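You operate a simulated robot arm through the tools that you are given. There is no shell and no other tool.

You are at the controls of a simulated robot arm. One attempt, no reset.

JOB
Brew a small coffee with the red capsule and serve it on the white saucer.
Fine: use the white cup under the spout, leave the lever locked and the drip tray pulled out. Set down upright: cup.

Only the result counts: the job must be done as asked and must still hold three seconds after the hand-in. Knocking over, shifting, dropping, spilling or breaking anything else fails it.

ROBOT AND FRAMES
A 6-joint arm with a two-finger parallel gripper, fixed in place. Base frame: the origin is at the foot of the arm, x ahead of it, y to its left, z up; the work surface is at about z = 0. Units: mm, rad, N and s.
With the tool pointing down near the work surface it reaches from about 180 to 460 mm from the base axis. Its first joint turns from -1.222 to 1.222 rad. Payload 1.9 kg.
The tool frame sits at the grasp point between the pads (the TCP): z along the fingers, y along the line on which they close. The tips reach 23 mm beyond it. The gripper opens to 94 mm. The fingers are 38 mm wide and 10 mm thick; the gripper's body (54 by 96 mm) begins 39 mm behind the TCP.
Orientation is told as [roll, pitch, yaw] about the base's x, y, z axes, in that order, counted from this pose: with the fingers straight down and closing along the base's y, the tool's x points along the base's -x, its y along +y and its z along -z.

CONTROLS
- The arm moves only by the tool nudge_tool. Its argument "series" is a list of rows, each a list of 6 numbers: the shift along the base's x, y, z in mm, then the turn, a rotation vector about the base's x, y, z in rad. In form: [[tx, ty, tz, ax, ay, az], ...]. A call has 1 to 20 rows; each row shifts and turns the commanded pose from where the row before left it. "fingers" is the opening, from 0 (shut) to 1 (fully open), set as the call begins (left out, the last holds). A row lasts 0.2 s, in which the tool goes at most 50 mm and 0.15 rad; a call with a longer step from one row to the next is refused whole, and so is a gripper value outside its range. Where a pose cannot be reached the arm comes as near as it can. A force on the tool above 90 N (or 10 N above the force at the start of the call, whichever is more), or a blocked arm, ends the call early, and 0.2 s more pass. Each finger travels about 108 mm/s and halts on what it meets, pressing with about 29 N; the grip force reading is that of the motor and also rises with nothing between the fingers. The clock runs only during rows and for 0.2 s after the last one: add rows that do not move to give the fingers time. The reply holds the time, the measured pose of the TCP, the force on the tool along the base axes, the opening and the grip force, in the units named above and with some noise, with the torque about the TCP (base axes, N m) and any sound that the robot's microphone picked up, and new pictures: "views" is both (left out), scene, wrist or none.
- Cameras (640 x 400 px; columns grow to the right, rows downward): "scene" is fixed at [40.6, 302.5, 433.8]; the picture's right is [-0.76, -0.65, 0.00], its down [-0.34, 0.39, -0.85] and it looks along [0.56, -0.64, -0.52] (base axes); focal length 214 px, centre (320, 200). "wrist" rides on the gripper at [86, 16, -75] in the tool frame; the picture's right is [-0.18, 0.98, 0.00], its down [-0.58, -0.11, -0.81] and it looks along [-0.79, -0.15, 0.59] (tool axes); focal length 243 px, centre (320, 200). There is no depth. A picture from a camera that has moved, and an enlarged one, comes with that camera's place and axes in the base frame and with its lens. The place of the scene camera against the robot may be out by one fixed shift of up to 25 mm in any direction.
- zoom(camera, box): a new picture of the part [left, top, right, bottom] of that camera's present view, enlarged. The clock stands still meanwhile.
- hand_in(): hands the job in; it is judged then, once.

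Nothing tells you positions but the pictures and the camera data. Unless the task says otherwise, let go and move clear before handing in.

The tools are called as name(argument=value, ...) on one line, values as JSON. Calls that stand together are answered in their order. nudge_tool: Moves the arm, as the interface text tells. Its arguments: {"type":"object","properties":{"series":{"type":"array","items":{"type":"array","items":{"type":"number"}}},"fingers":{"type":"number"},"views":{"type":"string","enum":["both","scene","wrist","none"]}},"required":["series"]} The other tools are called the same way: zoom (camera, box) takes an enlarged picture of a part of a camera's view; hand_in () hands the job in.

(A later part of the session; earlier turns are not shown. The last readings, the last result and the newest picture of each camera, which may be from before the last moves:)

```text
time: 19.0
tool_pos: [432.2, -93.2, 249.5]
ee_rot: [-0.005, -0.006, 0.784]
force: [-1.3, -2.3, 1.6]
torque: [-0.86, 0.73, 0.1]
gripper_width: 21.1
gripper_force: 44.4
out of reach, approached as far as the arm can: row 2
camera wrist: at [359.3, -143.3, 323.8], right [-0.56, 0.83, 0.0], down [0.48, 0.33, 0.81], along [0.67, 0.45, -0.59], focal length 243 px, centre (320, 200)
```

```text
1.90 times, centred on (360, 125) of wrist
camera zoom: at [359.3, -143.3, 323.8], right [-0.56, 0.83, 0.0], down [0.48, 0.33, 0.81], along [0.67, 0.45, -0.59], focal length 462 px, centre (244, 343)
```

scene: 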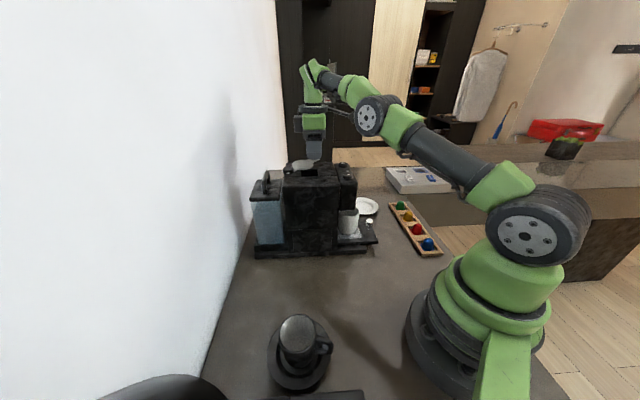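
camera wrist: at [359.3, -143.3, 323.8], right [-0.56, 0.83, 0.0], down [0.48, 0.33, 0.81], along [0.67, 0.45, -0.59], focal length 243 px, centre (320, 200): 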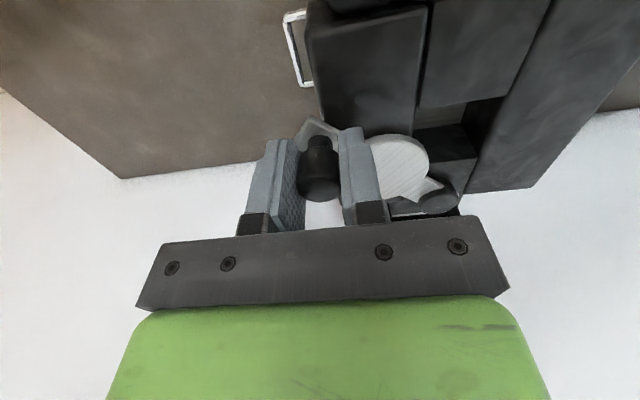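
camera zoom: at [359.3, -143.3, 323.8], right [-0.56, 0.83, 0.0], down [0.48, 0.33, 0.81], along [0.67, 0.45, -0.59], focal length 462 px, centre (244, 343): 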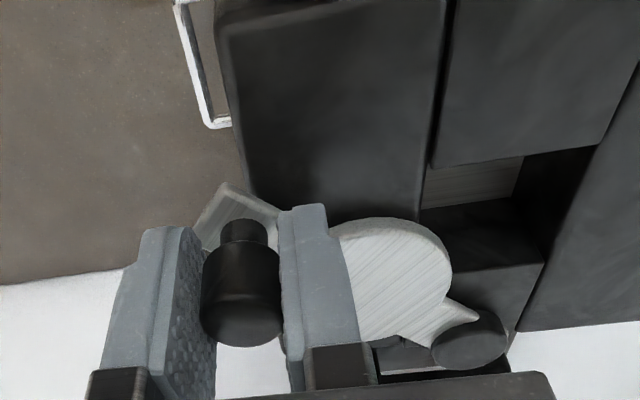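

The lever is at about 48° and the arm can't follow further with the tool vertical. I'll let go, close the fingers and push the knob from its near side along +x to open it further.

nudge_tool(series=[[0, 0, 0, 0, 0, 0], [0, 0, 0, 0, 0, 0], [-0.3, 0, 20, 0, 0, 0], [0, 0, 25, 0, 0, 0], [0, 0, 0, 0, 0, 0]], fingers=0.6, views="scene")

nudge_tool(series=[[-30, 0, 0, 0, 0, -0.131], [-30, 0, 0, 0, 0, -0.131], [0, 0, 0, 0, 0, -0.131], [0, 0, 0, 0, 0, -0.131], [0, 0, 0, 0, 0, -0.131], [0, 0, 0, 0, 0, -0.13], [0, 0, 0, 0, -0.13, 0], [0, 0, 0, 0, -0.13, 0], [0, 0, 0, 0, -0.13, 0], [0, 0, 0, 0, 0, 0]], fingers=0, views="both")

```text
time: 20.2
tool_pos: [422.4, -76.6, 286.7]
ee_rot: [-0.005, -0.012, 0.781]
force: [-0.2, 0.6, -0.6]
torque: [0.01, 0.04, -0.04]
gripper_width: 56.5
gripper_force: 0.0
out of reach, approached as far as the arm can: row 3, 4
```

scene: 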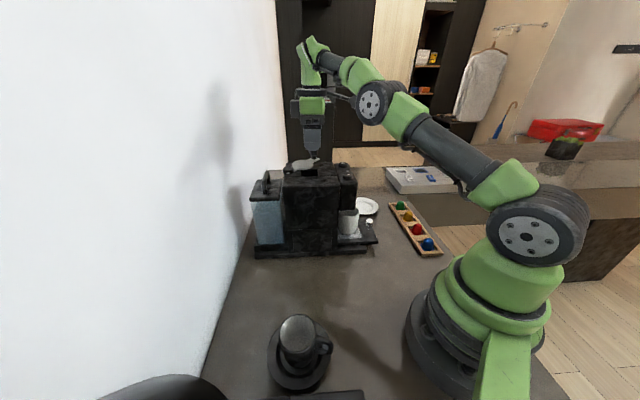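

```text
time: 22.4
tool_pos: [362.8, -76.5, 286.0]
ee_rot: [-0.003, -0.394, -0.002]
force: [-1.0, 0.2, -0.5]
torque: [-0.01, 0.0, 0.01]
gripper_width: 0.0
gripper_force: 28.9
camera wrist: at [254.4, -60.3, 321.5], right [0.17, 0.98, 0.07], down [0.23, -0.11, 0.97], along [0.96, -0.15, -0.24], focal length 243 px, centre (320, 200)
```

scene: 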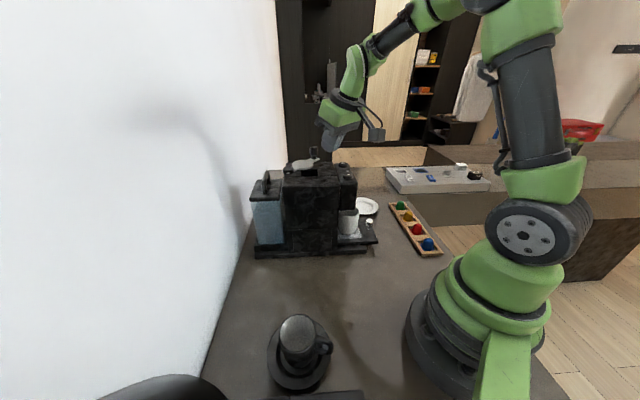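
wrist: 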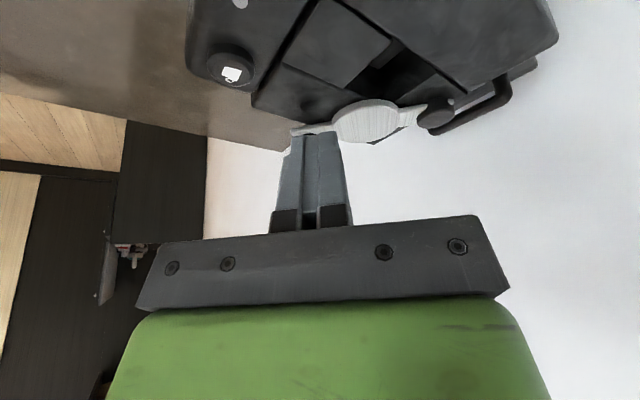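

zoom(camera="wrist", box=[240, 0, 520, 180])

zoom(camera="scene", box=[275, 135, 365, 195])

```text
2.22 times, centred on (380, 90) of wrist
camera zoom: at [254.4, -60.3, 321.5], right [0.17, 0.98, 0.07], down [0.23, -0.11, 0.97], along [0.96, -0.15, -0.24], focal length 539 px, centre (187, 444)
```

zoom: 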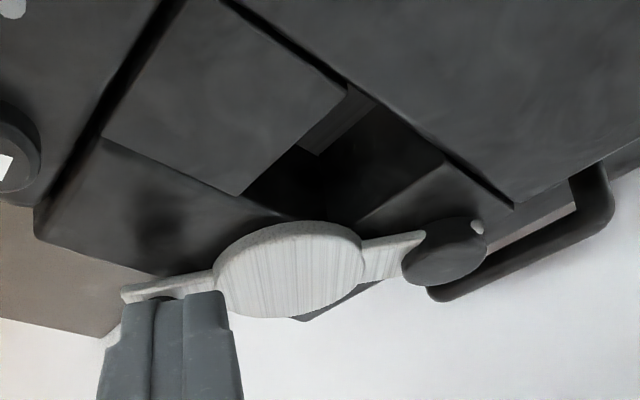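

```text
6.67 times, centred on (320, 165) of scene
camera zoom: at [40.6, 302.5, 433.8], right [-0.76, -0.65, 0.0], down [-0.34, 0.39, -0.85], along [0.56, -0.64, -0.52], focal length 1430 px, centre (320, 433)
```

zoom: 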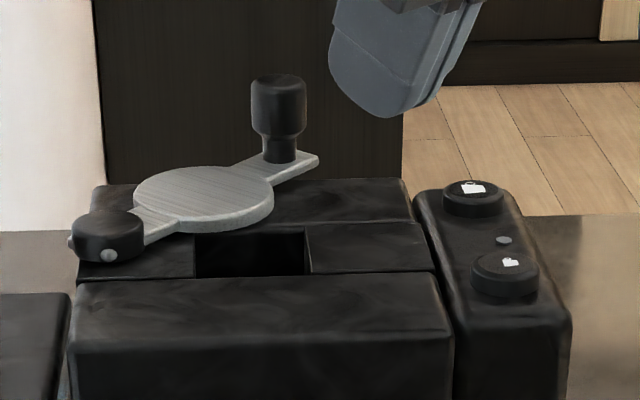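

nudge_tool(series=[[0, -16.5, 0, 0, 0, 0], [20, 0, -16, 0, 0, 0], [0, 0, -15, 0, 0, 0], [0, 0, 0, 0, 0, 0]], views="none")

nudge_tool(series=[[8, 0, 0, 0, 0, 0], [8, 0, 0, 0, 0, 0], [8, 0.5, 0, 0, 0, 0], [0, 0, 0, 0, 0, 0]], views="both")

zoom(camera="scene", box=[275, 135, 365, 195])

```text
time: 23.4
tool_pos: [381.3, -93.5, 254.1]
ee_rot: [-0.002, -0.392, -0.001]
force: [-0.4, 0.1, 0.4]
torque: [-0.03, 0.01, -0.02]
gripper_width: 0.0
gripper_force: 29.0
```

```text
time: 24.4
tool_pos: [406.4, -94.3, 254.8]
ee_rot: [-0.001, -0.395, -0.001]
force: [0.5, -0.3, -0.2]
torque: [-0.03, -0.01, 0.04]
gripper_width: 0.0
gripper_force: 29.2
camera wrist: at [298.3, -76.2, 290.4], right [0.17, 0.98, 0.07], down [0.23, -0.11, 0.97], along [0.96, -0.15, -0.24], focal length 243 px, centre (320, 200)
```

scene: 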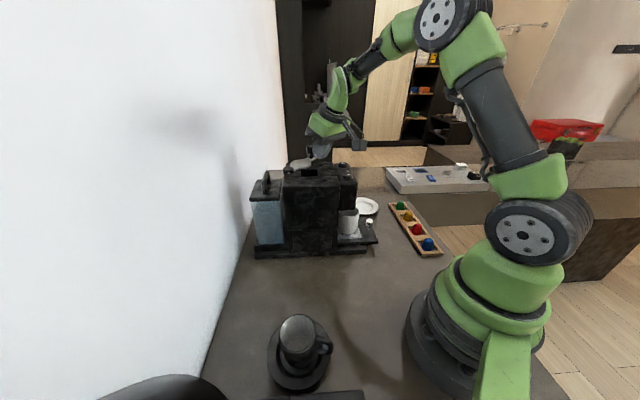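
wrist: 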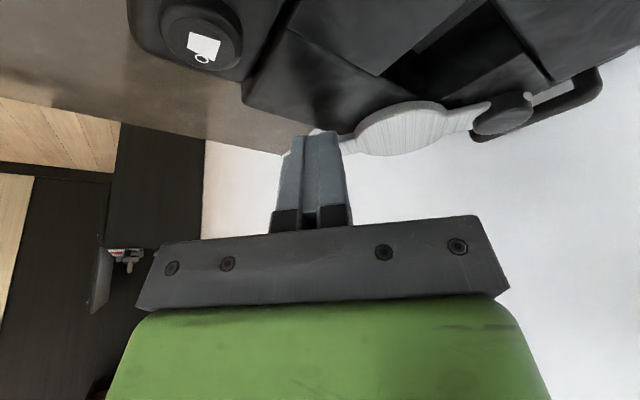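

```text
6.67 times, centred on (320, 165) of scene
camera zoom: at [40.6, 302.5, 433.8], right [-0.76, -0.65, 0.0], down [-0.34, 0.39, -0.85], along [0.56, -0.64, -0.52], focal length 1430 px, centre (320, 433)
```

zoom: 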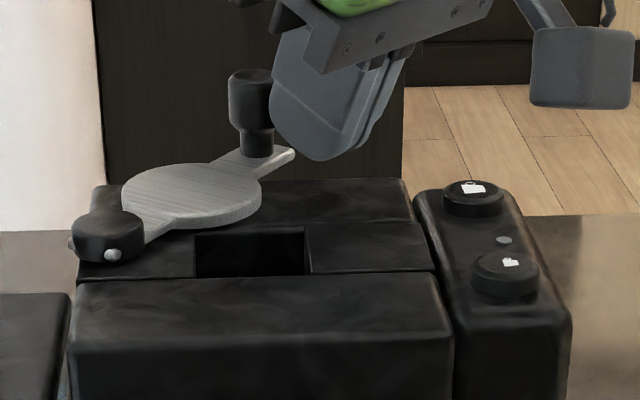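

nudge_tool(series=[[8, 1, 0, 0, 0, 0], [8, 2, 0, 0, 0, 0], [8, 3, 0, 0, 0, 0], [0, 0, 0, 0, 0, 0]], views="none")

nudge_tool(series=[[7, 4, 0, 0, 0, 0], [0, 0, 0, 0, 0, 0]], views="both")

zoom(camera="scene", box=[275, 135, 365, 195])

```text
time: 25.4
tool_pos: [430.6, -86.4, 253.8]
ee_rot: [-0.003, -0.392, 0.001]
force: [0.0, 0.3, -0.4]
torque: [0.01, 0.01, 0.02]
gripper_width: 0.0
gripper_force: 29.4
```

```text
time: 26.0
tool_pos: [436.9, -82.8, 255.0]
ee_rot: [-0.002, -0.392, -0.001]
force: [0.1, 0.2, 0.6]
torque: [0.01, 0.01, -0.01]
gripper_width: 0.0
gripper_force: 28.9
camera wrist: at [329.3, -66.4, 290.7], right [0.17, 0.98, 0.07], down [0.23, -0.11, 0.97], along [0.96, -0.15, -0.24], focal length 243 px, centre (320, 200)
```

scene: 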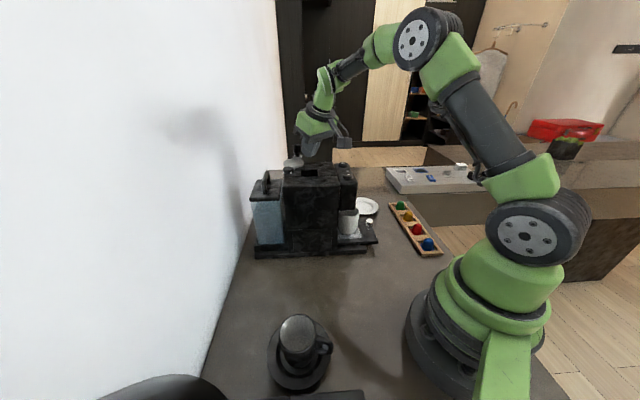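
wrist: 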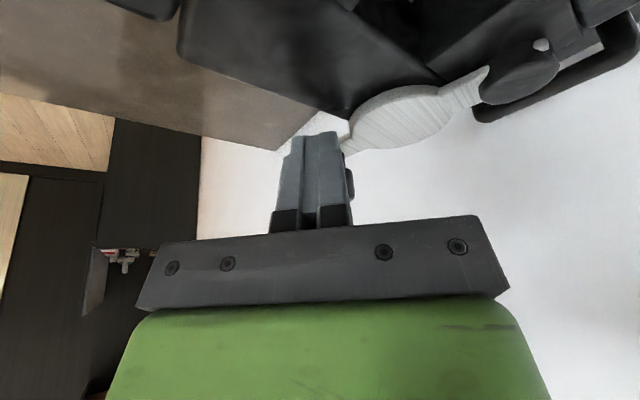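

```text
6.67 times, centred on (320, 165) of scene
camera zoom: at [40.6, 302.5, 433.8], right [-0.76, -0.65, 0.0], down [-0.34, 0.39, -0.85], along [0.56, -0.64, -0.52], focal length 1430 px, centre (320, 433)
```

zoom: 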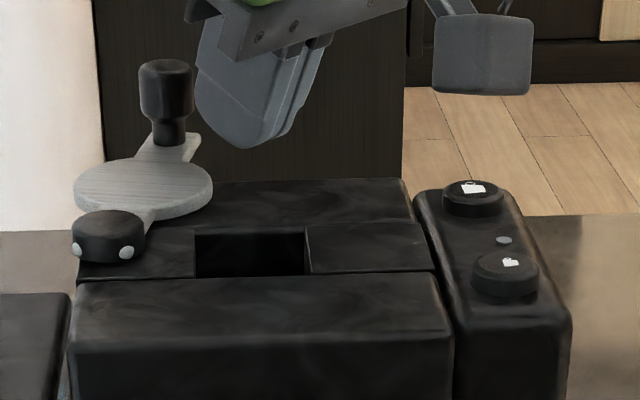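

The lever has swung to about 80° and the chamber is fully uncovered. I'll back off and look down into the chamber.

nudge_tool(series=[[-20, -2, 5, 0, 0, 0], [-20, 0, 15, 0, 0, 0], [-15, 9, 15, 0, 0.14, 0], [-15, 9, 15, 0, 0.14, 0], [-15, 9, 15, 0, 0.14, 0], [-15, 9, 10, 0, 0.14, 0], [-7, 9, 0, 0, 0.14, 0], [0, 0, 0, 0, 0.14, 0], [0, 0, 0, 0, 0, 0]], fingers=0.3, views="wrist")

zoom(camera="wrist", box=[230, 30, 430, 210])

```text
time: 27.8
tool_pos: [329.9, -46.1, 328.7]
ee_rot: [-0.042, 0.385, -0.018]
force: [111.3, 5.3, -203.6]
torque: [-3.74, 1.64, -1.94]
gripper_width: 28.0
gripper_force: 0.0
out of reach, approached as far as the arm can: row 8
stopped in row 8: the force on the tool passed its limit at 600 N (the readings are from after the stop); the commanded pose is now the measured one
camera wrist: at [278.8, -25.2, 429.4], right [0.17, 0.98, -0.11], down [0.84, -0.09, 0.53], along [0.51, -0.18, -0.84], focal length 243 px, centre (320, 200)
```

wrist: 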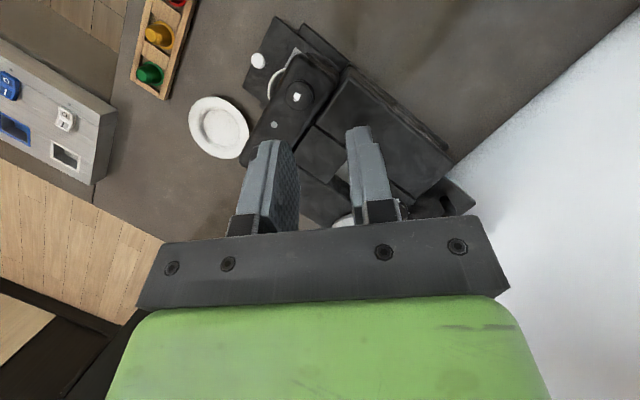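

```text
2.22 times, centred on (330, 120) of wrist
camera zoom: at [278.8, -25.2, 429.4], right [0.17, 0.98, -0.11], down [0.84, -0.09, 0.53], along [0.51, -0.18, -0.84], focal length 539 px, centre (298, 378)
```

zoom: 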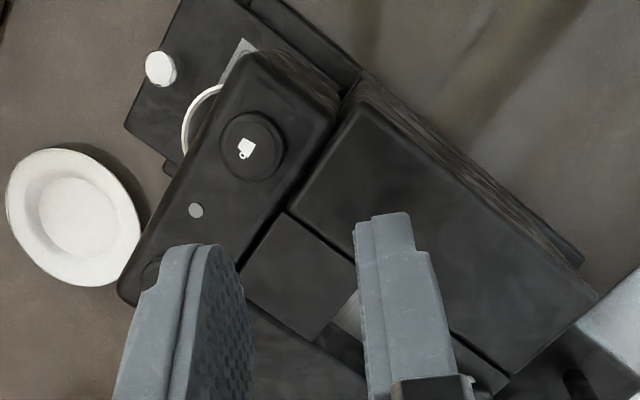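

The arm was stopped by a large force in that tilted pose, probably the gripper or camera against the arm itself. I'll check the scene and undo the tilt.

zoom(camera="scene", box=[240, 0, 640, 250])

```text
1.60 times, centred on (440, 125) of scene
camera zoom: at [40.6, 302.5, 433.8], right [-0.76, -0.65, 0.0], down [-0.34, 0.39, -0.85], along [0.56, -0.64, -0.52], focal length 343 px, centre (128, 320)
```

zoom: 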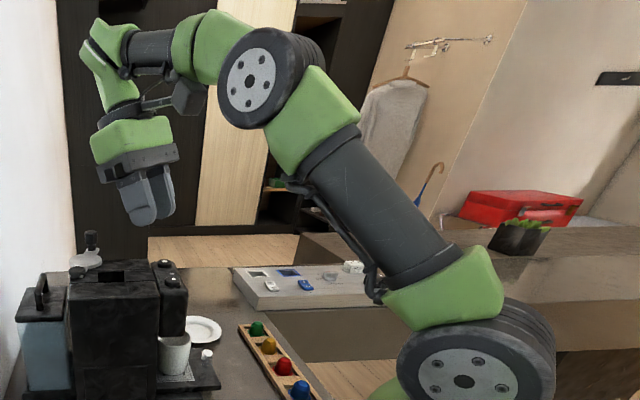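

The wrist camera is touching the forearm, so it was a self-contact and nothing on the table was hit. I'll rotate the tilt back to clear it.

nudge_tool(series=[[0, 0, 0, 0, -0.08, 0], [0, 0, 0, 0, -0.1, 0], [0, 0, 0, 0, -0.1, 0], [0, 0, 0, 0, 0, 0]], views="wrist")

zoom(camera="wrist", box=[230, 30, 430, 210])

```text
time: 28.8
tool_pos: [329.4, -44.0, 328.8]
ee_rot: [-0.033, 0.11, -0.015]
force: [0.7, -0.6, -0.4]
torque: [0.01, 0.05, 0.0]
gripper_width: 28.1
gripper_force: 0.0
camera wrist: at [252.4, -24.5, 411.7], right [0.19, 0.98, -0.05], down [0.66, -0.09, 0.74], along [0.72, -0.18, -0.67], focal length 243 px, centre (320, 200)
```

wrist: 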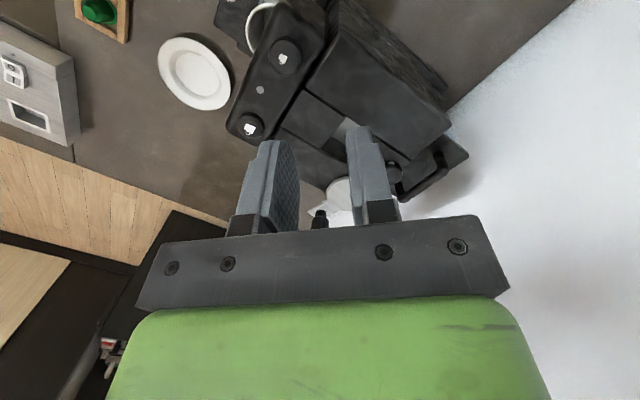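

```text
2.22 times, centred on (330, 120) of wrist
camera zoom: at [252.4, -24.5, 411.7], right [0.19, 0.98, -0.05], down [0.66, -0.09, 0.74], along [0.72, -0.18, -0.67], focal length 539 px, centre (298, 378)
```

zoom: 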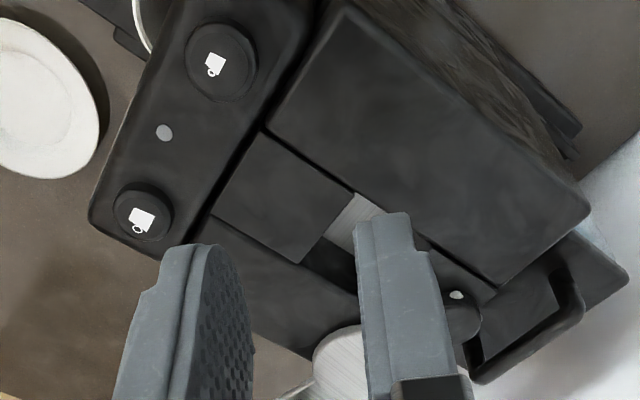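

nudge_tool(series=[[5, -4, 3, 0.033, -0.11, 0.015], [5, -4, 0, 0, 0, 0.131], [5, -4, 0, 0, 0, 0.131], [5, -4, 0, 0, 0, 0.131], [5, -4, 0, 0, 0, 0.131], [5, 0, 0, 0, 0, 0.131], [0, 0, 0, 0, 0, 0.13], [0, 0, 0, 0, 0, 0]], fingers=1, views="both")

zoom(camera="wrist", box=[220, 0, 420, 200])

zoom(camera="scene", box=[275, 150, 365, 210])

```text
time: 30.6
tool_pos: [359.2, -64.2, 330.1]
ee_rot: [0.002, 0.0, 0.791]
force: [-0.4, -0.5, 0.1]
torque: [0.0, 0.02, 0.04]
gripper_width: 94.2
gripper_force: 0.0
camera wrist: at [287.9, -114.3, 406.0], right [-0.57, 0.82, 0.0], down [0.49, 0.33, 0.81], along [0.66, 0.46, -0.59], focal length 243 px, centre (320, 200)
```

scene: 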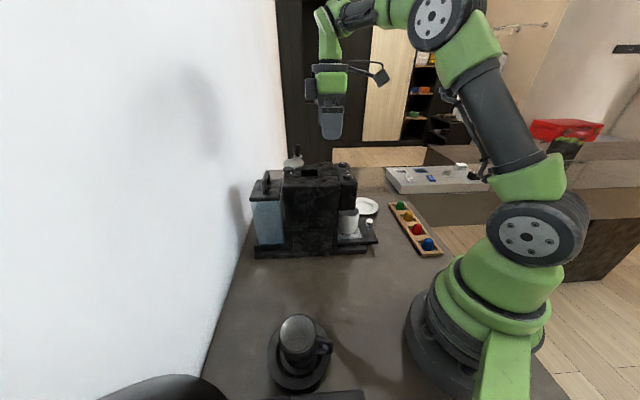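
wrist: 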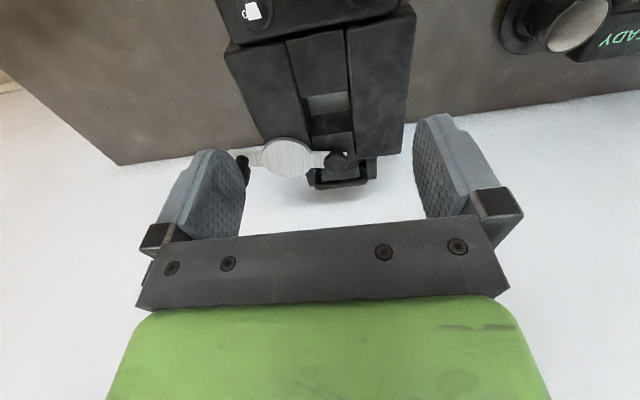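

```text
2.00 times, centred on (320, 100) of wrist
camera zoom: at [287.9, -114.3, 406.0], right [-0.57, 0.82, 0.0], down [0.49, 0.33, 0.81], along [0.66, 0.46, -0.59], focal length 485 px, centre (320, 400)
```

zoom: 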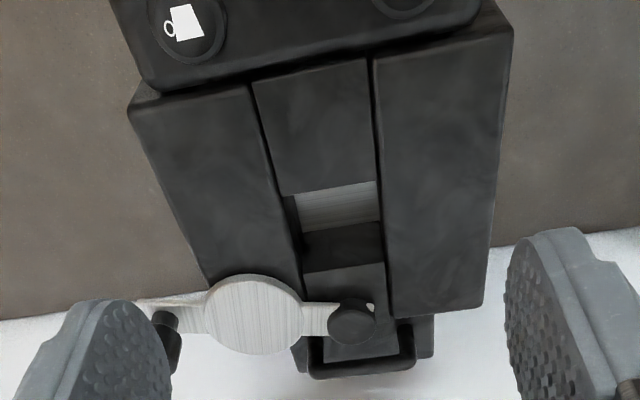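

```text
6.67 times, centred on (320, 180) of scene
camera zoom: at [40.6, 302.5, 433.8], right [-0.76, -0.65, 0.0], down [-0.34, 0.39, -0.85], along [0.56, -0.64, -0.52], focal length 1430 px, centre (320, 333)
```

zoom: 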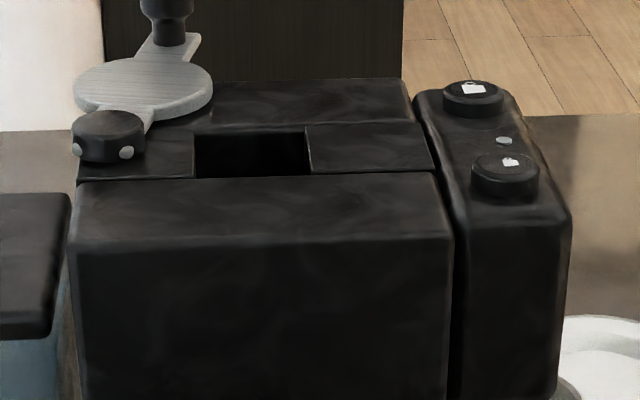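

The chamber is a roughly 40 × 42 mm slot centred near (393, -32), with its rim at z ≈ 213. Now I'll go over the red capsule to locate it precisely.

nudge_tool(series=[[-32, -31, 0, 0, 0, 0], [-32, -31, 0, 0, 0, 0], [-32, -31, -10, 0, 0, 0], [-32, -31, -30, 0, 0, 0], [-32, -31, -40, 0, 0, 0], [-29, -31, -45, 0, 0, 0], [0, 0, -45, 0, 0, 0], [0, 0, 0, 0, 0, 0]], views="both")

zoom(camera="wrist", box=[200, 0, 440, 180])

```text
refused: row 4 steps farther than a row can; nothing moved
```

```text
2.22 times, centred on (320, 90) of wrist
camera zoom: at [287.9, -114.3, 406.0], right [-0.57, 0.82, 0.0], down [0.49, 0.33, 0.81], along [0.66, 0.46, -0.59], focal length 539 px, centre (320, 444)
```

zoom: 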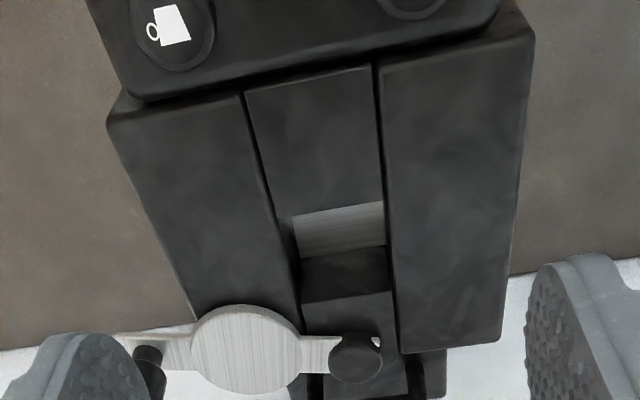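

The step size was a little too large, so I'll repeat the move to the red capsule in smaller steps.

nudge_tool(series=[[-32, -31, 0, 0, 0, 0], [-32, -31, 0, 0, 0, 0], [-32, -31, -10, 0, 0, 0], [-32, -31, -20, 0, 0, 0], [-32, -31, -20, 0, 0, 0], [-29, -31, -25, 0, 0, 0], [0, 0, -45, 0, 0, 0], [0, 0, -45, 0, 0, 0], [0, 0, -10, 0, 0, 0], [0, 0, 0, 0, 0, 0]], views="both")

zoom(camera="wrist", box=[200, 0, 440, 180])

```text
time: 32.8
tool_pos: [170.3, -250.6, 156.0]
ee_rot: [0.003, 0.0, 0.788]
force: [0.0, 0.0, -1.1]
torque: [-0.02, 0.0, 0.01]
gripper_width: 94.1
gripper_force: 0.1
camera wrist: at [99.3, -300.6, 231.5], right [-0.57, 0.82, 0.0], down [0.49, 0.33, 0.81], along [0.66, 0.46, -0.59], focal length 243 px, centre (320, 200)
```

scene: 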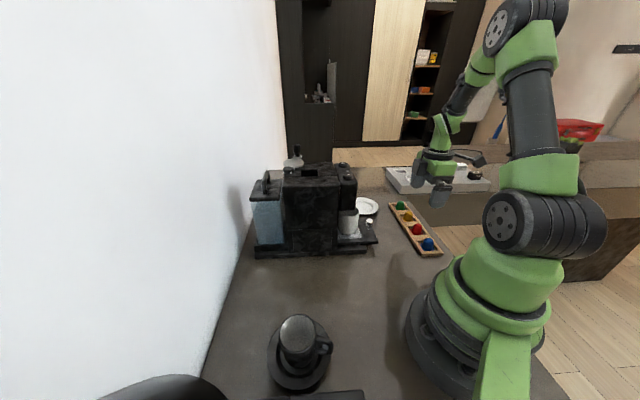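
wrist: 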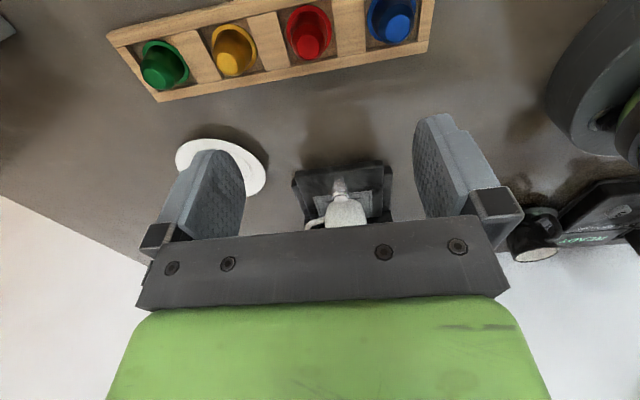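

```text
2.22 times, centred on (320, 90) of wrist
camera zoom: at [99.3, -300.6, 231.5], right [-0.57, 0.82, 0.0], down [0.49, 0.33, 0.81], along [0.66, 0.46, -0.59], focal length 539 px, centre (320, 444)
```

zoom: 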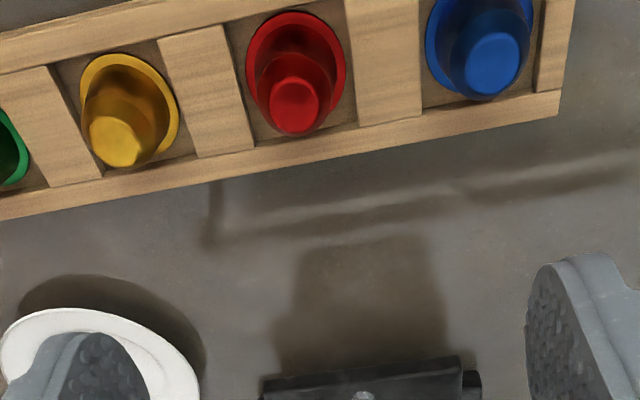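

The red capsule looks to be centred near (168, -263), its flange about 36 mm wide at z ≈ 10 and its top at z ≈ 38. I'll move over it and descend part-way to check alignment.

nudge_tool(series=[[-2.3, -12.9, -25, 0, 0, 0], [0, 0, -25, 0, 0, 0], [0, 0, 0, 0, 0, 0]], views="both")

zoom(camera="wrist", box=[200, 20, 440, 200])

zoom(camera="scene", box=[380, 170, 470, 260])

```text
time: 33.6
tool_pos: [169.5, -263.4, 107.2]
ee_rot: [0.005, 0.001, 0.787]
force: [0.0, -0.1, -0.2]
torque: [0.02, -0.03, -0.02]
gripper_width: 94.0
gripper_force: 0.0
camera wrist: at [97.8, -313.0, 181.1], right [-0.57, 0.82, 0.0], down [0.49, 0.33, 0.81], along [0.66, 0.46, -0.59], focal length 243 px, centre (320, 200)
```

scene: 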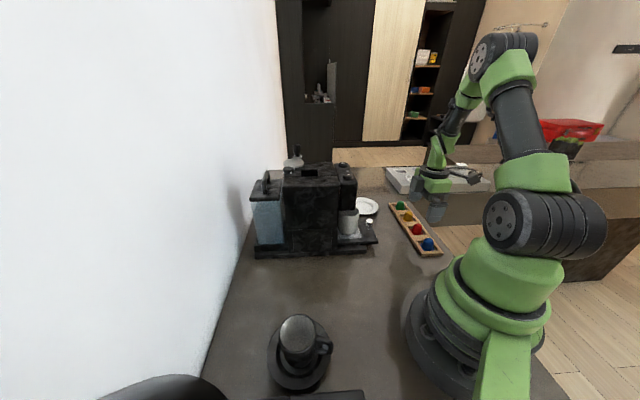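
wrist: 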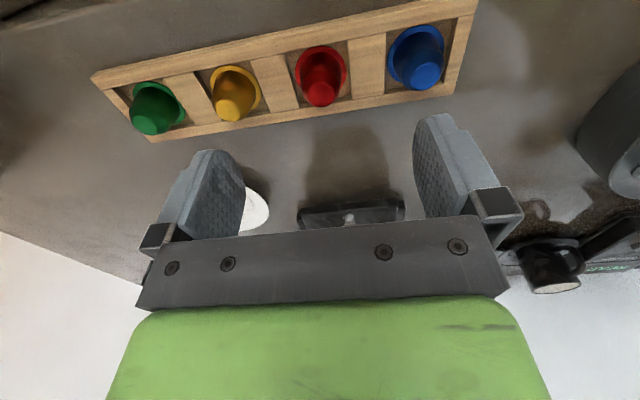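

```text
2.22 times, centred on (320, 110) of wrist
camera zoom: at [97.8, -313.0, 181.1], right [-0.57, 0.82, 0.0], down [0.49, 0.33, 0.81], along [0.66, 0.46, -0.59], focal length 539 px, centre (320, 400)
```

zoom: 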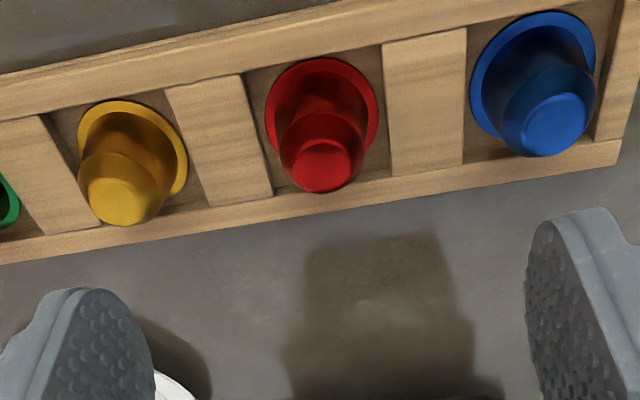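

```text
4.44 times, centred on (425, 215) of scene
camera zoom: at [40.6, 302.5, 433.8], right [-0.76, -0.65, 0.0], down [-0.34, 0.39, -0.85], along [0.56, -0.64, -0.52], focal length 953 px, centre (-147, 133)
```

zoom: 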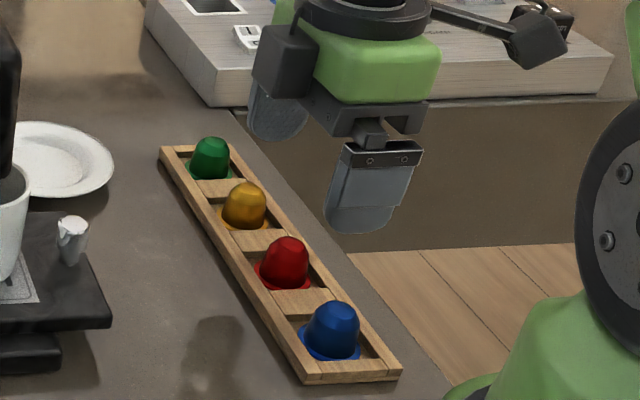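

The red capsule is centred near (168.5, -263.3), with its top at z ≈ 34. Its neighbours are about 58 mm away, so I'll narrow the fingers to about 50 mm before descending.

nudge_tool(series=[[-1.0, 0.1, 0, 0, 0, 0], [0, 0, 0, 0, 0, 0], [0, 0, -25, 0, 0, 0], [0, 0, -15, 0, 0, 0], [0, 0, 0, 0, 0, 0]], fingers=0.53, views="wrist")

zoom(camera="wrist", box=[220, 60, 420, 220])

```text
time: 34.8
tool_pos: [168.4, -262.5, 66.7]
ee_rot: [0.001, 0.0, 0.789]
force: [-0.2, -0.6, -0.2]
torque: [0.02, 0.02, 0.0]
gripper_width: 49.7
gripper_force: 0.1
camera wrist: at [96.2, -312.7, 140.9], right [-0.57, 0.82, 0.0], down [0.49, 0.33, 0.81], along [0.66, 0.46, -0.59], focal length 243 px, centre (320, 200)
```

wrist: 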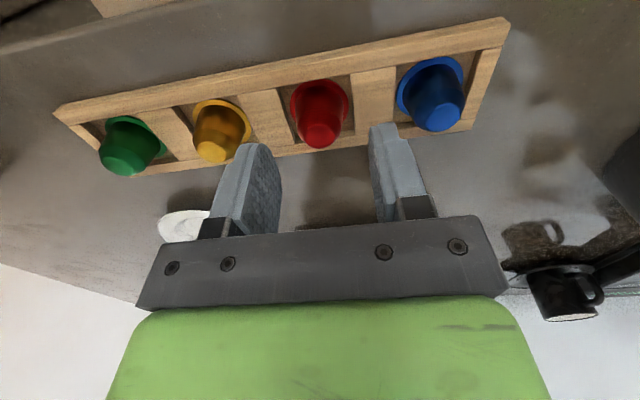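

```text
2.50 times, centred on (320, 140) of wrist
camera zoom: at [96.2, -312.7, 140.9], right [-0.57, 0.82, 0.0], down [0.49, 0.33, 0.81], along [0.66, 0.46, -0.59], focal length 606 px, centre (320, 350)
```

zoom: 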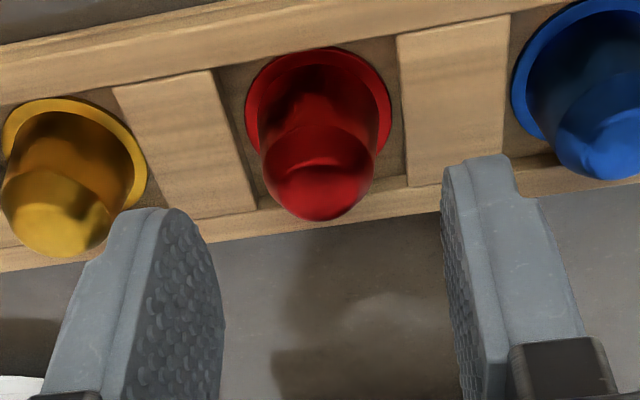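

nudge_tool(series=[[0, -0.5, -15, 0, 0, 0], [0, 0, -14, 0, 0, 0], [0, 0, 0, 0, 0, 0]], views="none")

nudge_tool(series=[[0, 0, 0, 0, 0, 0], [0, 0, 0, 0, 0, 0], [0, 0, 0, 0, 0, 0]], fingers=0, views="both")

zoom(camera="wrist", box=[220, 60, 420, 220])

```text
time: 35.6
tool_pos: [168.5, -264.0, 36.9]
ee_rot: [0.001, 0.0, 0.787]
force: [-0.1, 0.4, -0.7]
torque: [0.03, -0.01, 0.03]
gripper_width: 50.0
gripper_force: 0.0
```

```text
time: 36.4
tool_pos: [167.3, -263.8, 38.2]
ee_rot: [0.003, 0.0, 0.789]
force: [-0.1, 0.4, 0.3]
torque: [0.03, 0.0, -0.02]
gripper_width: 20.9
gripper_force: 29.3
camera wrist: at [95.9, -313.6, 112.4], right [-0.57, 0.82, 0.0], down [0.49, 0.33, 0.81], along [0.66, 0.46, -0.59], focal length 243 px, centre (320, 200)
```

scene: 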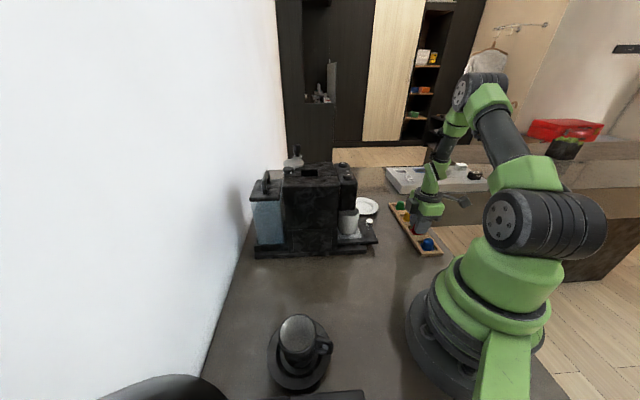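
wrist: 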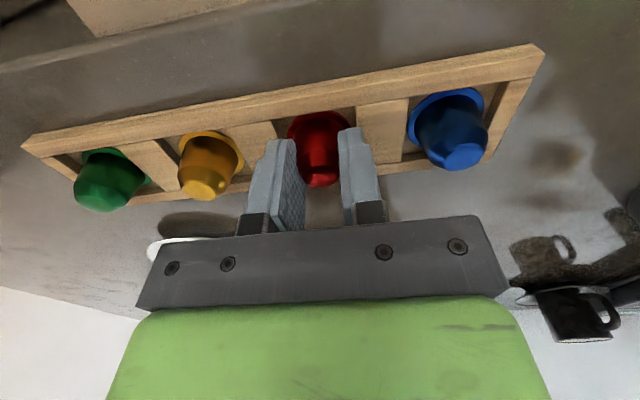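

```text
2.50 times, centred on (320, 140) of wrist
camera zoom: at [95.9, -313.6, 112.4], right [-0.57, 0.82, 0.0], down [0.49, 0.33, 0.81], along [0.66, 0.46, -0.59], focal length 606 px, centre (320, 350)
```

zoom: 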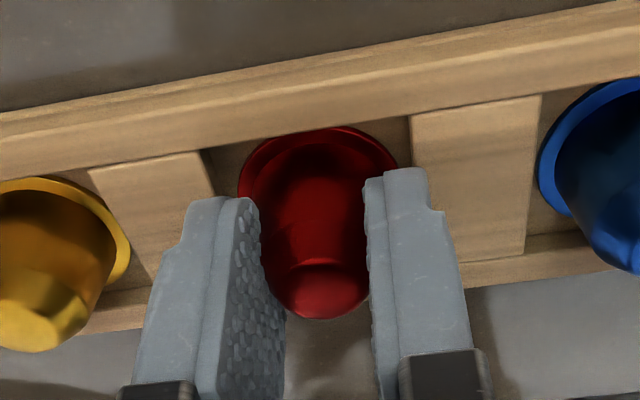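

The fingers hold the capsule at 21 mm. I'll lift it slowly and check that it comes along.

nudge_tool(series=[[0, 0, 5, 0, 0, 0], [0, 0, 10, 0, 0, 0], [0, 0, 15, 0, 0, 0], [0, 0, 20, 0, 0, 0], [0, 0, 20, 0, 0, 0], [0, 0, 0, 0, 0, 0]], views="both")

zoom(camera="wrist", box=[220, 60, 420, 220])

zoom(camera="scene", box=[380, 160, 470, 250])

```text
time: 37.8
tool_pos: [166.8, -264.0, 108.1]
ee_rot: [0.002, 0.0, 0.787]
force: [-0.6, 1.1, 0.3]
torque: [0.0, -0.03, -0.01]
gripper_width: 21.3
gripper_force: 29.0
camera wrist: at [95.1, -314.0, 182.5], right [-0.57, 0.82, 0.0], down [0.49, 0.33, 0.81], along [0.66, 0.46, -0.59], focal length 243 px, centre (320, 200)
```

scene: 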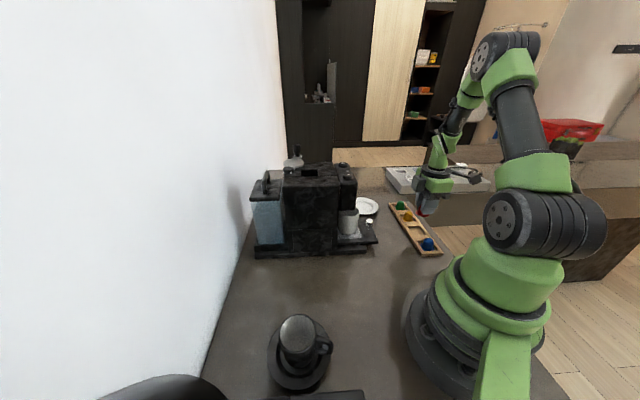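
wrist: 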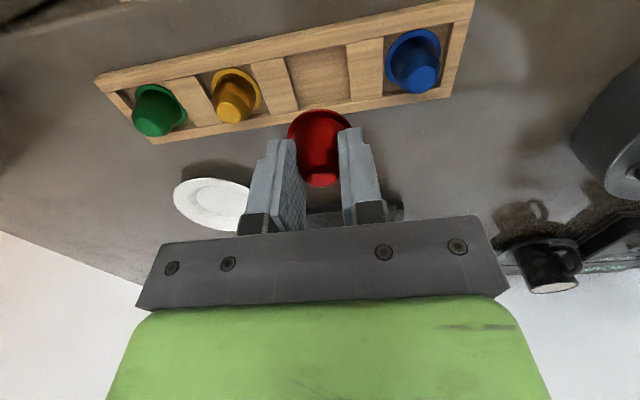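

```text
2.50 times, centred on (320, 140) of wrist
camera zoom: at [95.1, -314.0, 182.5], right [-0.57, 0.82, 0.0], down [0.49, 0.33, 0.81], along [0.66, 0.46, -0.59], focal length 606 px, centre (320, 350)
```

zoom: 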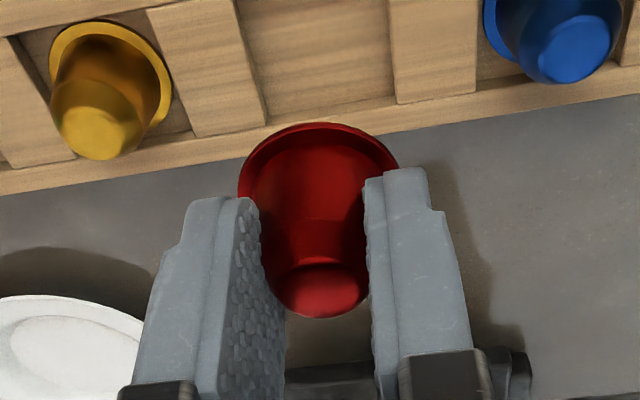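

```text
4.44 times, centred on (425, 205) of scene
camera zoom: at [40.6, 302.5, 433.8], right [-0.76, -0.65, 0.0], down [-0.34, 0.39, -0.85], along [0.56, -0.64, -0.52], focal length 953 px, centre (-147, 178)
```

zoom: 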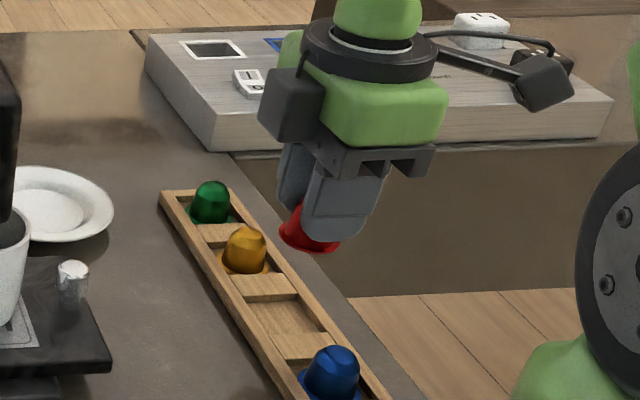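

The capsule is held upright and centred. I'll carry it high over to the chamber.

nudge_tool(series=[[0, 0, 40, 0, 0, 0], [0, 0, 40, 0, 0, 0], [0, 0, 40, 0, 0, 0], [0, 0, 40, 0, 0, 0], [0, 0, 32, 0, 0, 0], [22, 23, 0, 0, 0, 0], [22, 23, 0, 0, 0, 0], [22, 23, 0, 0, 0, 0], [22, 23, 0, 0, 0, 0], [22, 23, 0, 0, 0, 0], [22, 23, 0, 0, 0, 0], [22, 23, 0, 0, 0, 0], [22, 23, 0, 0, 0, 0], [22, 23, 0, 0, 0, 0], [24, 23, 0, 0, 0, 0], [0, 0, 0, 0, 0, 0]], views="both")

zoom(camera="wrist", box=[220, 0, 420, 200])

```text
time: 41.2
tool_pos: [389.0, -33.5, 298.2]
ee_rot: [0.003, -0.001, 0.787]
force: [0.1, -0.1, -0.5]
torque: [0.0, -0.01, -0.01]
gripper_width: 20.7
gripper_force: 28.6
camera wrist: at [317.0, -83.0, 373.4], right [-0.57, 0.82, 0.0], down [0.49, 0.33, 0.81], along [0.66, 0.46, -0.59], focal length 243 px, centre (320, 200)
```

scene: 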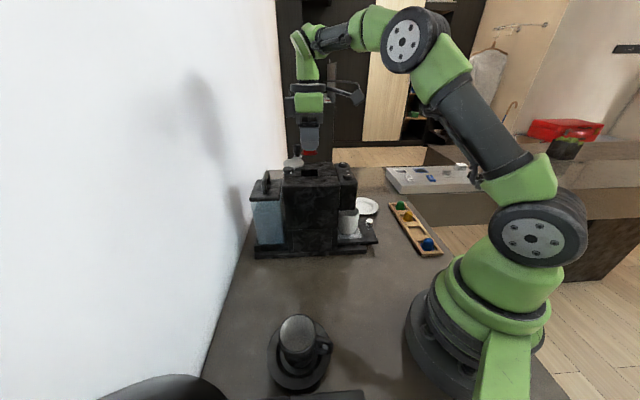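
wrist: 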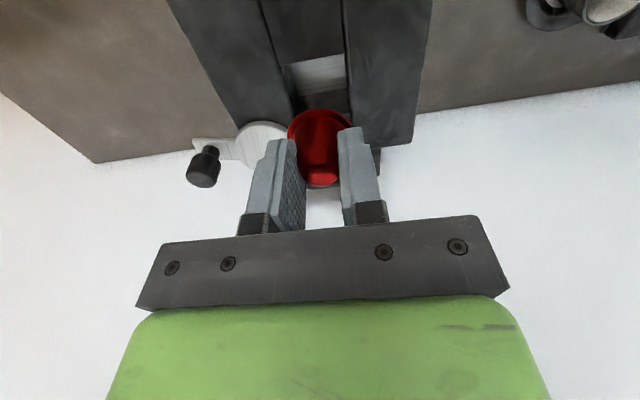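

```text
2.00 times, centred on (320, 100) of wrist
camera zoom: at [317.0, -83.0, 373.4], right [-0.57, 0.82, 0.0], down [0.49, 0.33, 0.81], along [0.66, 0.46, -0.59], focal length 485 px, centre (320, 400)
```

zoom: 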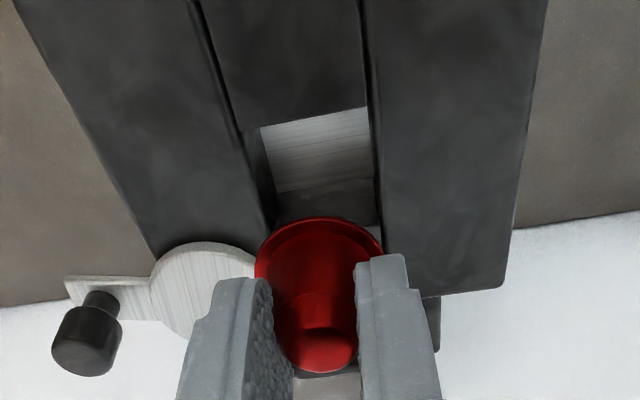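

The chamber measures again as centred at about (392.9, -31.7). I'll centre the capsule over it and descend part-way to check.

nudge_tool(series=[[3.9, 1.8, 0, 0, 0, 0], [0, 0, -20, 0, 0, 0], [0, 0, -15, 0, 0, 0], [0, 0, 0, 0, 0, 0]], views="both")

zoom(camera="wrist", box=[220, 20, 420, 200])

zoom(camera="scene", box=[270, 130, 360, 190])

```text
time: 42.2
tool_pos: [393.5, -31.8, 264.2]
ee_rot: [0.003, 0.001, 0.787]
force: [-0.5, 0.0, -0.4]
torque: [0.03, -0.02, 0.03]
gripper_width: 20.8
gripper_force: 29.5
camera wrist: at [320.6, -81.2, 339.6], right [-0.57, 0.82, 0.0], down [0.49, 0.33, 0.81], along [0.66, 0.46, -0.59], focal length 243 px, centre (320, 200)
```

scene: 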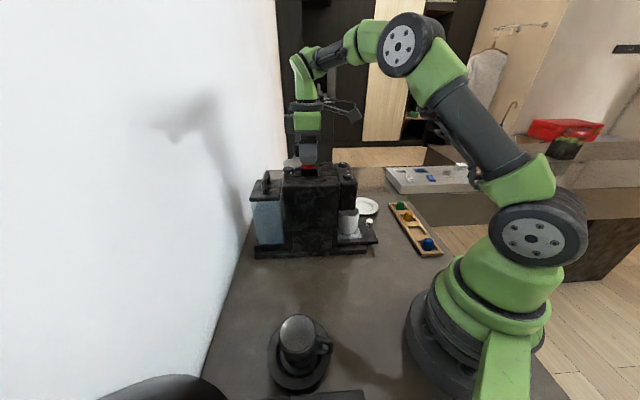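
wrist: 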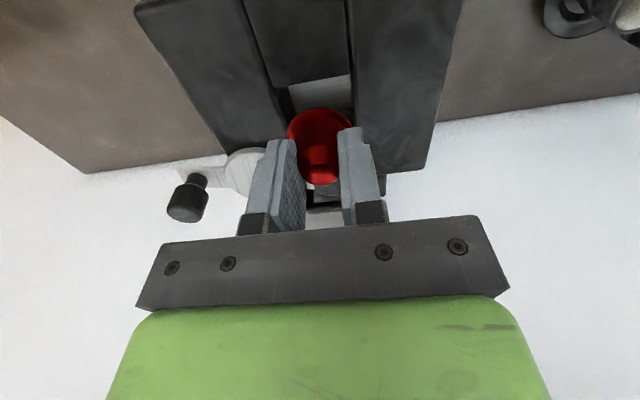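

```text
2.22 times, centred on (320, 110) of wrist
camera zoom: at [320.6, -81.2, 339.6], right [-0.57, 0.82, 0.0], down [0.49, 0.33, 0.81], along [0.66, 0.46, -0.59], focal length 539 px, centre (320, 400)
```

zoom: 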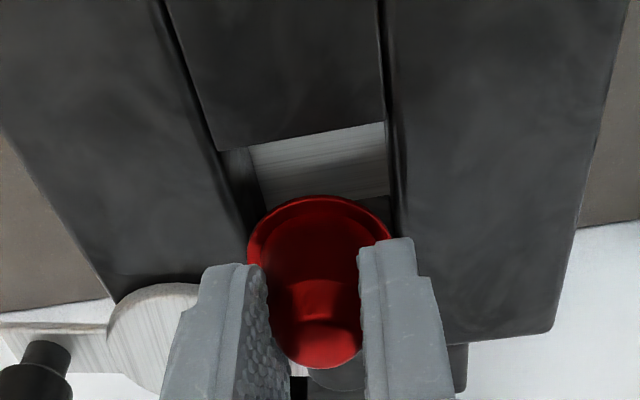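

```text
6.67 times, centred on (315, 160) of scene
camera zoom: at [40.6, 302.5, 433.8], right [-0.76, -0.65, 0.0], down [-0.34, 0.39, -0.85], along [0.56, -0.64, -0.52], focal length 1430 px, centre (353, 467)
```

zoom: 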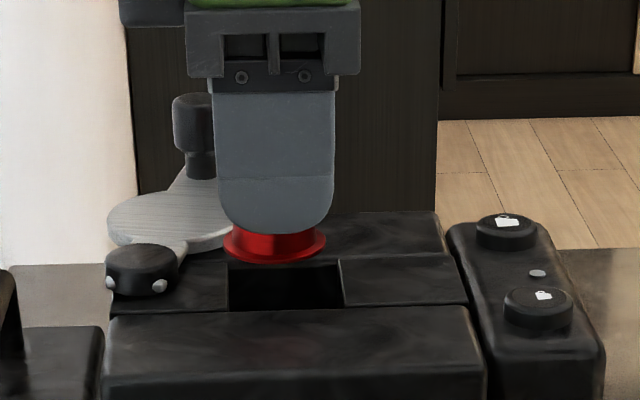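

Both views agree on the alignment to within a couple of millimetres. I'll shift about 1.5 mm forward and lower the capsule into the slot mouth.

nudge_tool(series=[[-1.3, -1.0, 0, 0, 0, 0], [0, 0, -8, 0, 0, 0], [0, 0, -6, 0, 0, 0], [0, 0, -5, 0, 0, 0], [0, 0, 0, 0, 0, 0]], views="both")

zoom(camera="wrist", box=[220, 20, 420, 200])

zoom(camera="scene", box=[270, 130, 360, 190])

```text
time: 43.4
tool_pos: [392.0, -34.9, 245.9]
ee_rot: [0.002, -0.001, 0.788]
force: [-1.1, 0.8, -0.6]
torque: [0.01, 0.05, 0.01]
gripper_width: 20.6
gripper_force: 29.3
camera wrist: at [320.2, -82.9, 320.3], right [-0.57, 0.82, 0.0], down [0.49, 0.33, 0.81], along [0.66, 0.46, -0.59], focal length 243 px, centre (320, 200)
```

scene: 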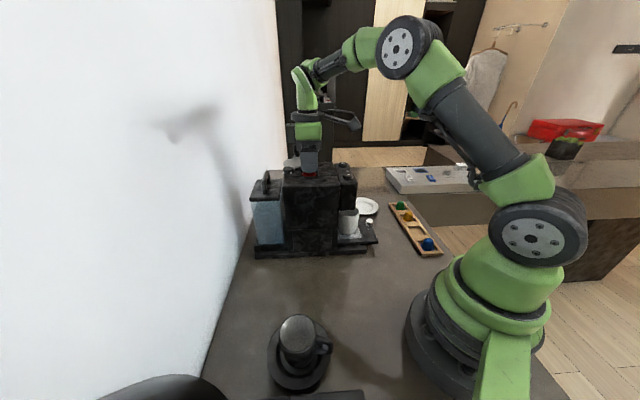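
wrist: 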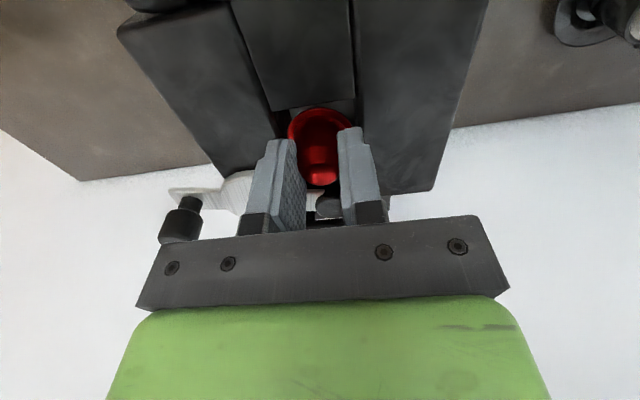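

```text
2.22 times, centred on (320, 110) of wrist
camera zoom: at [320.2, -82.9, 320.3], right [-0.57, 0.82, 0.0], down [0.49, 0.33, 0.81], along [0.66, 0.46, -0.59], focal length 539 px, centre (320, 400)
```

zoom: 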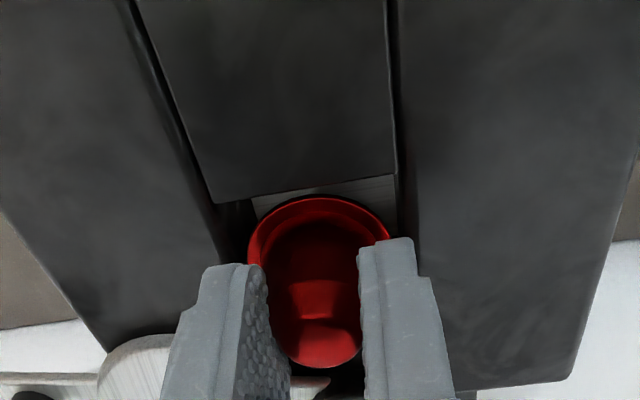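

```text
6.67 times, centred on (315, 160) of scene
camera zoom: at [40.6, 302.5, 433.8], right [-0.76, -0.65, 0.0], down [-0.34, 0.39, -0.85], along [0.56, -0.64, -0.52], focal length 1430 px, centre (353, 467)
```

zoom: 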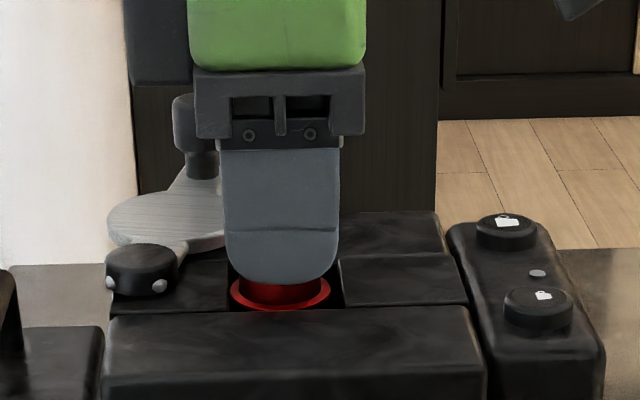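

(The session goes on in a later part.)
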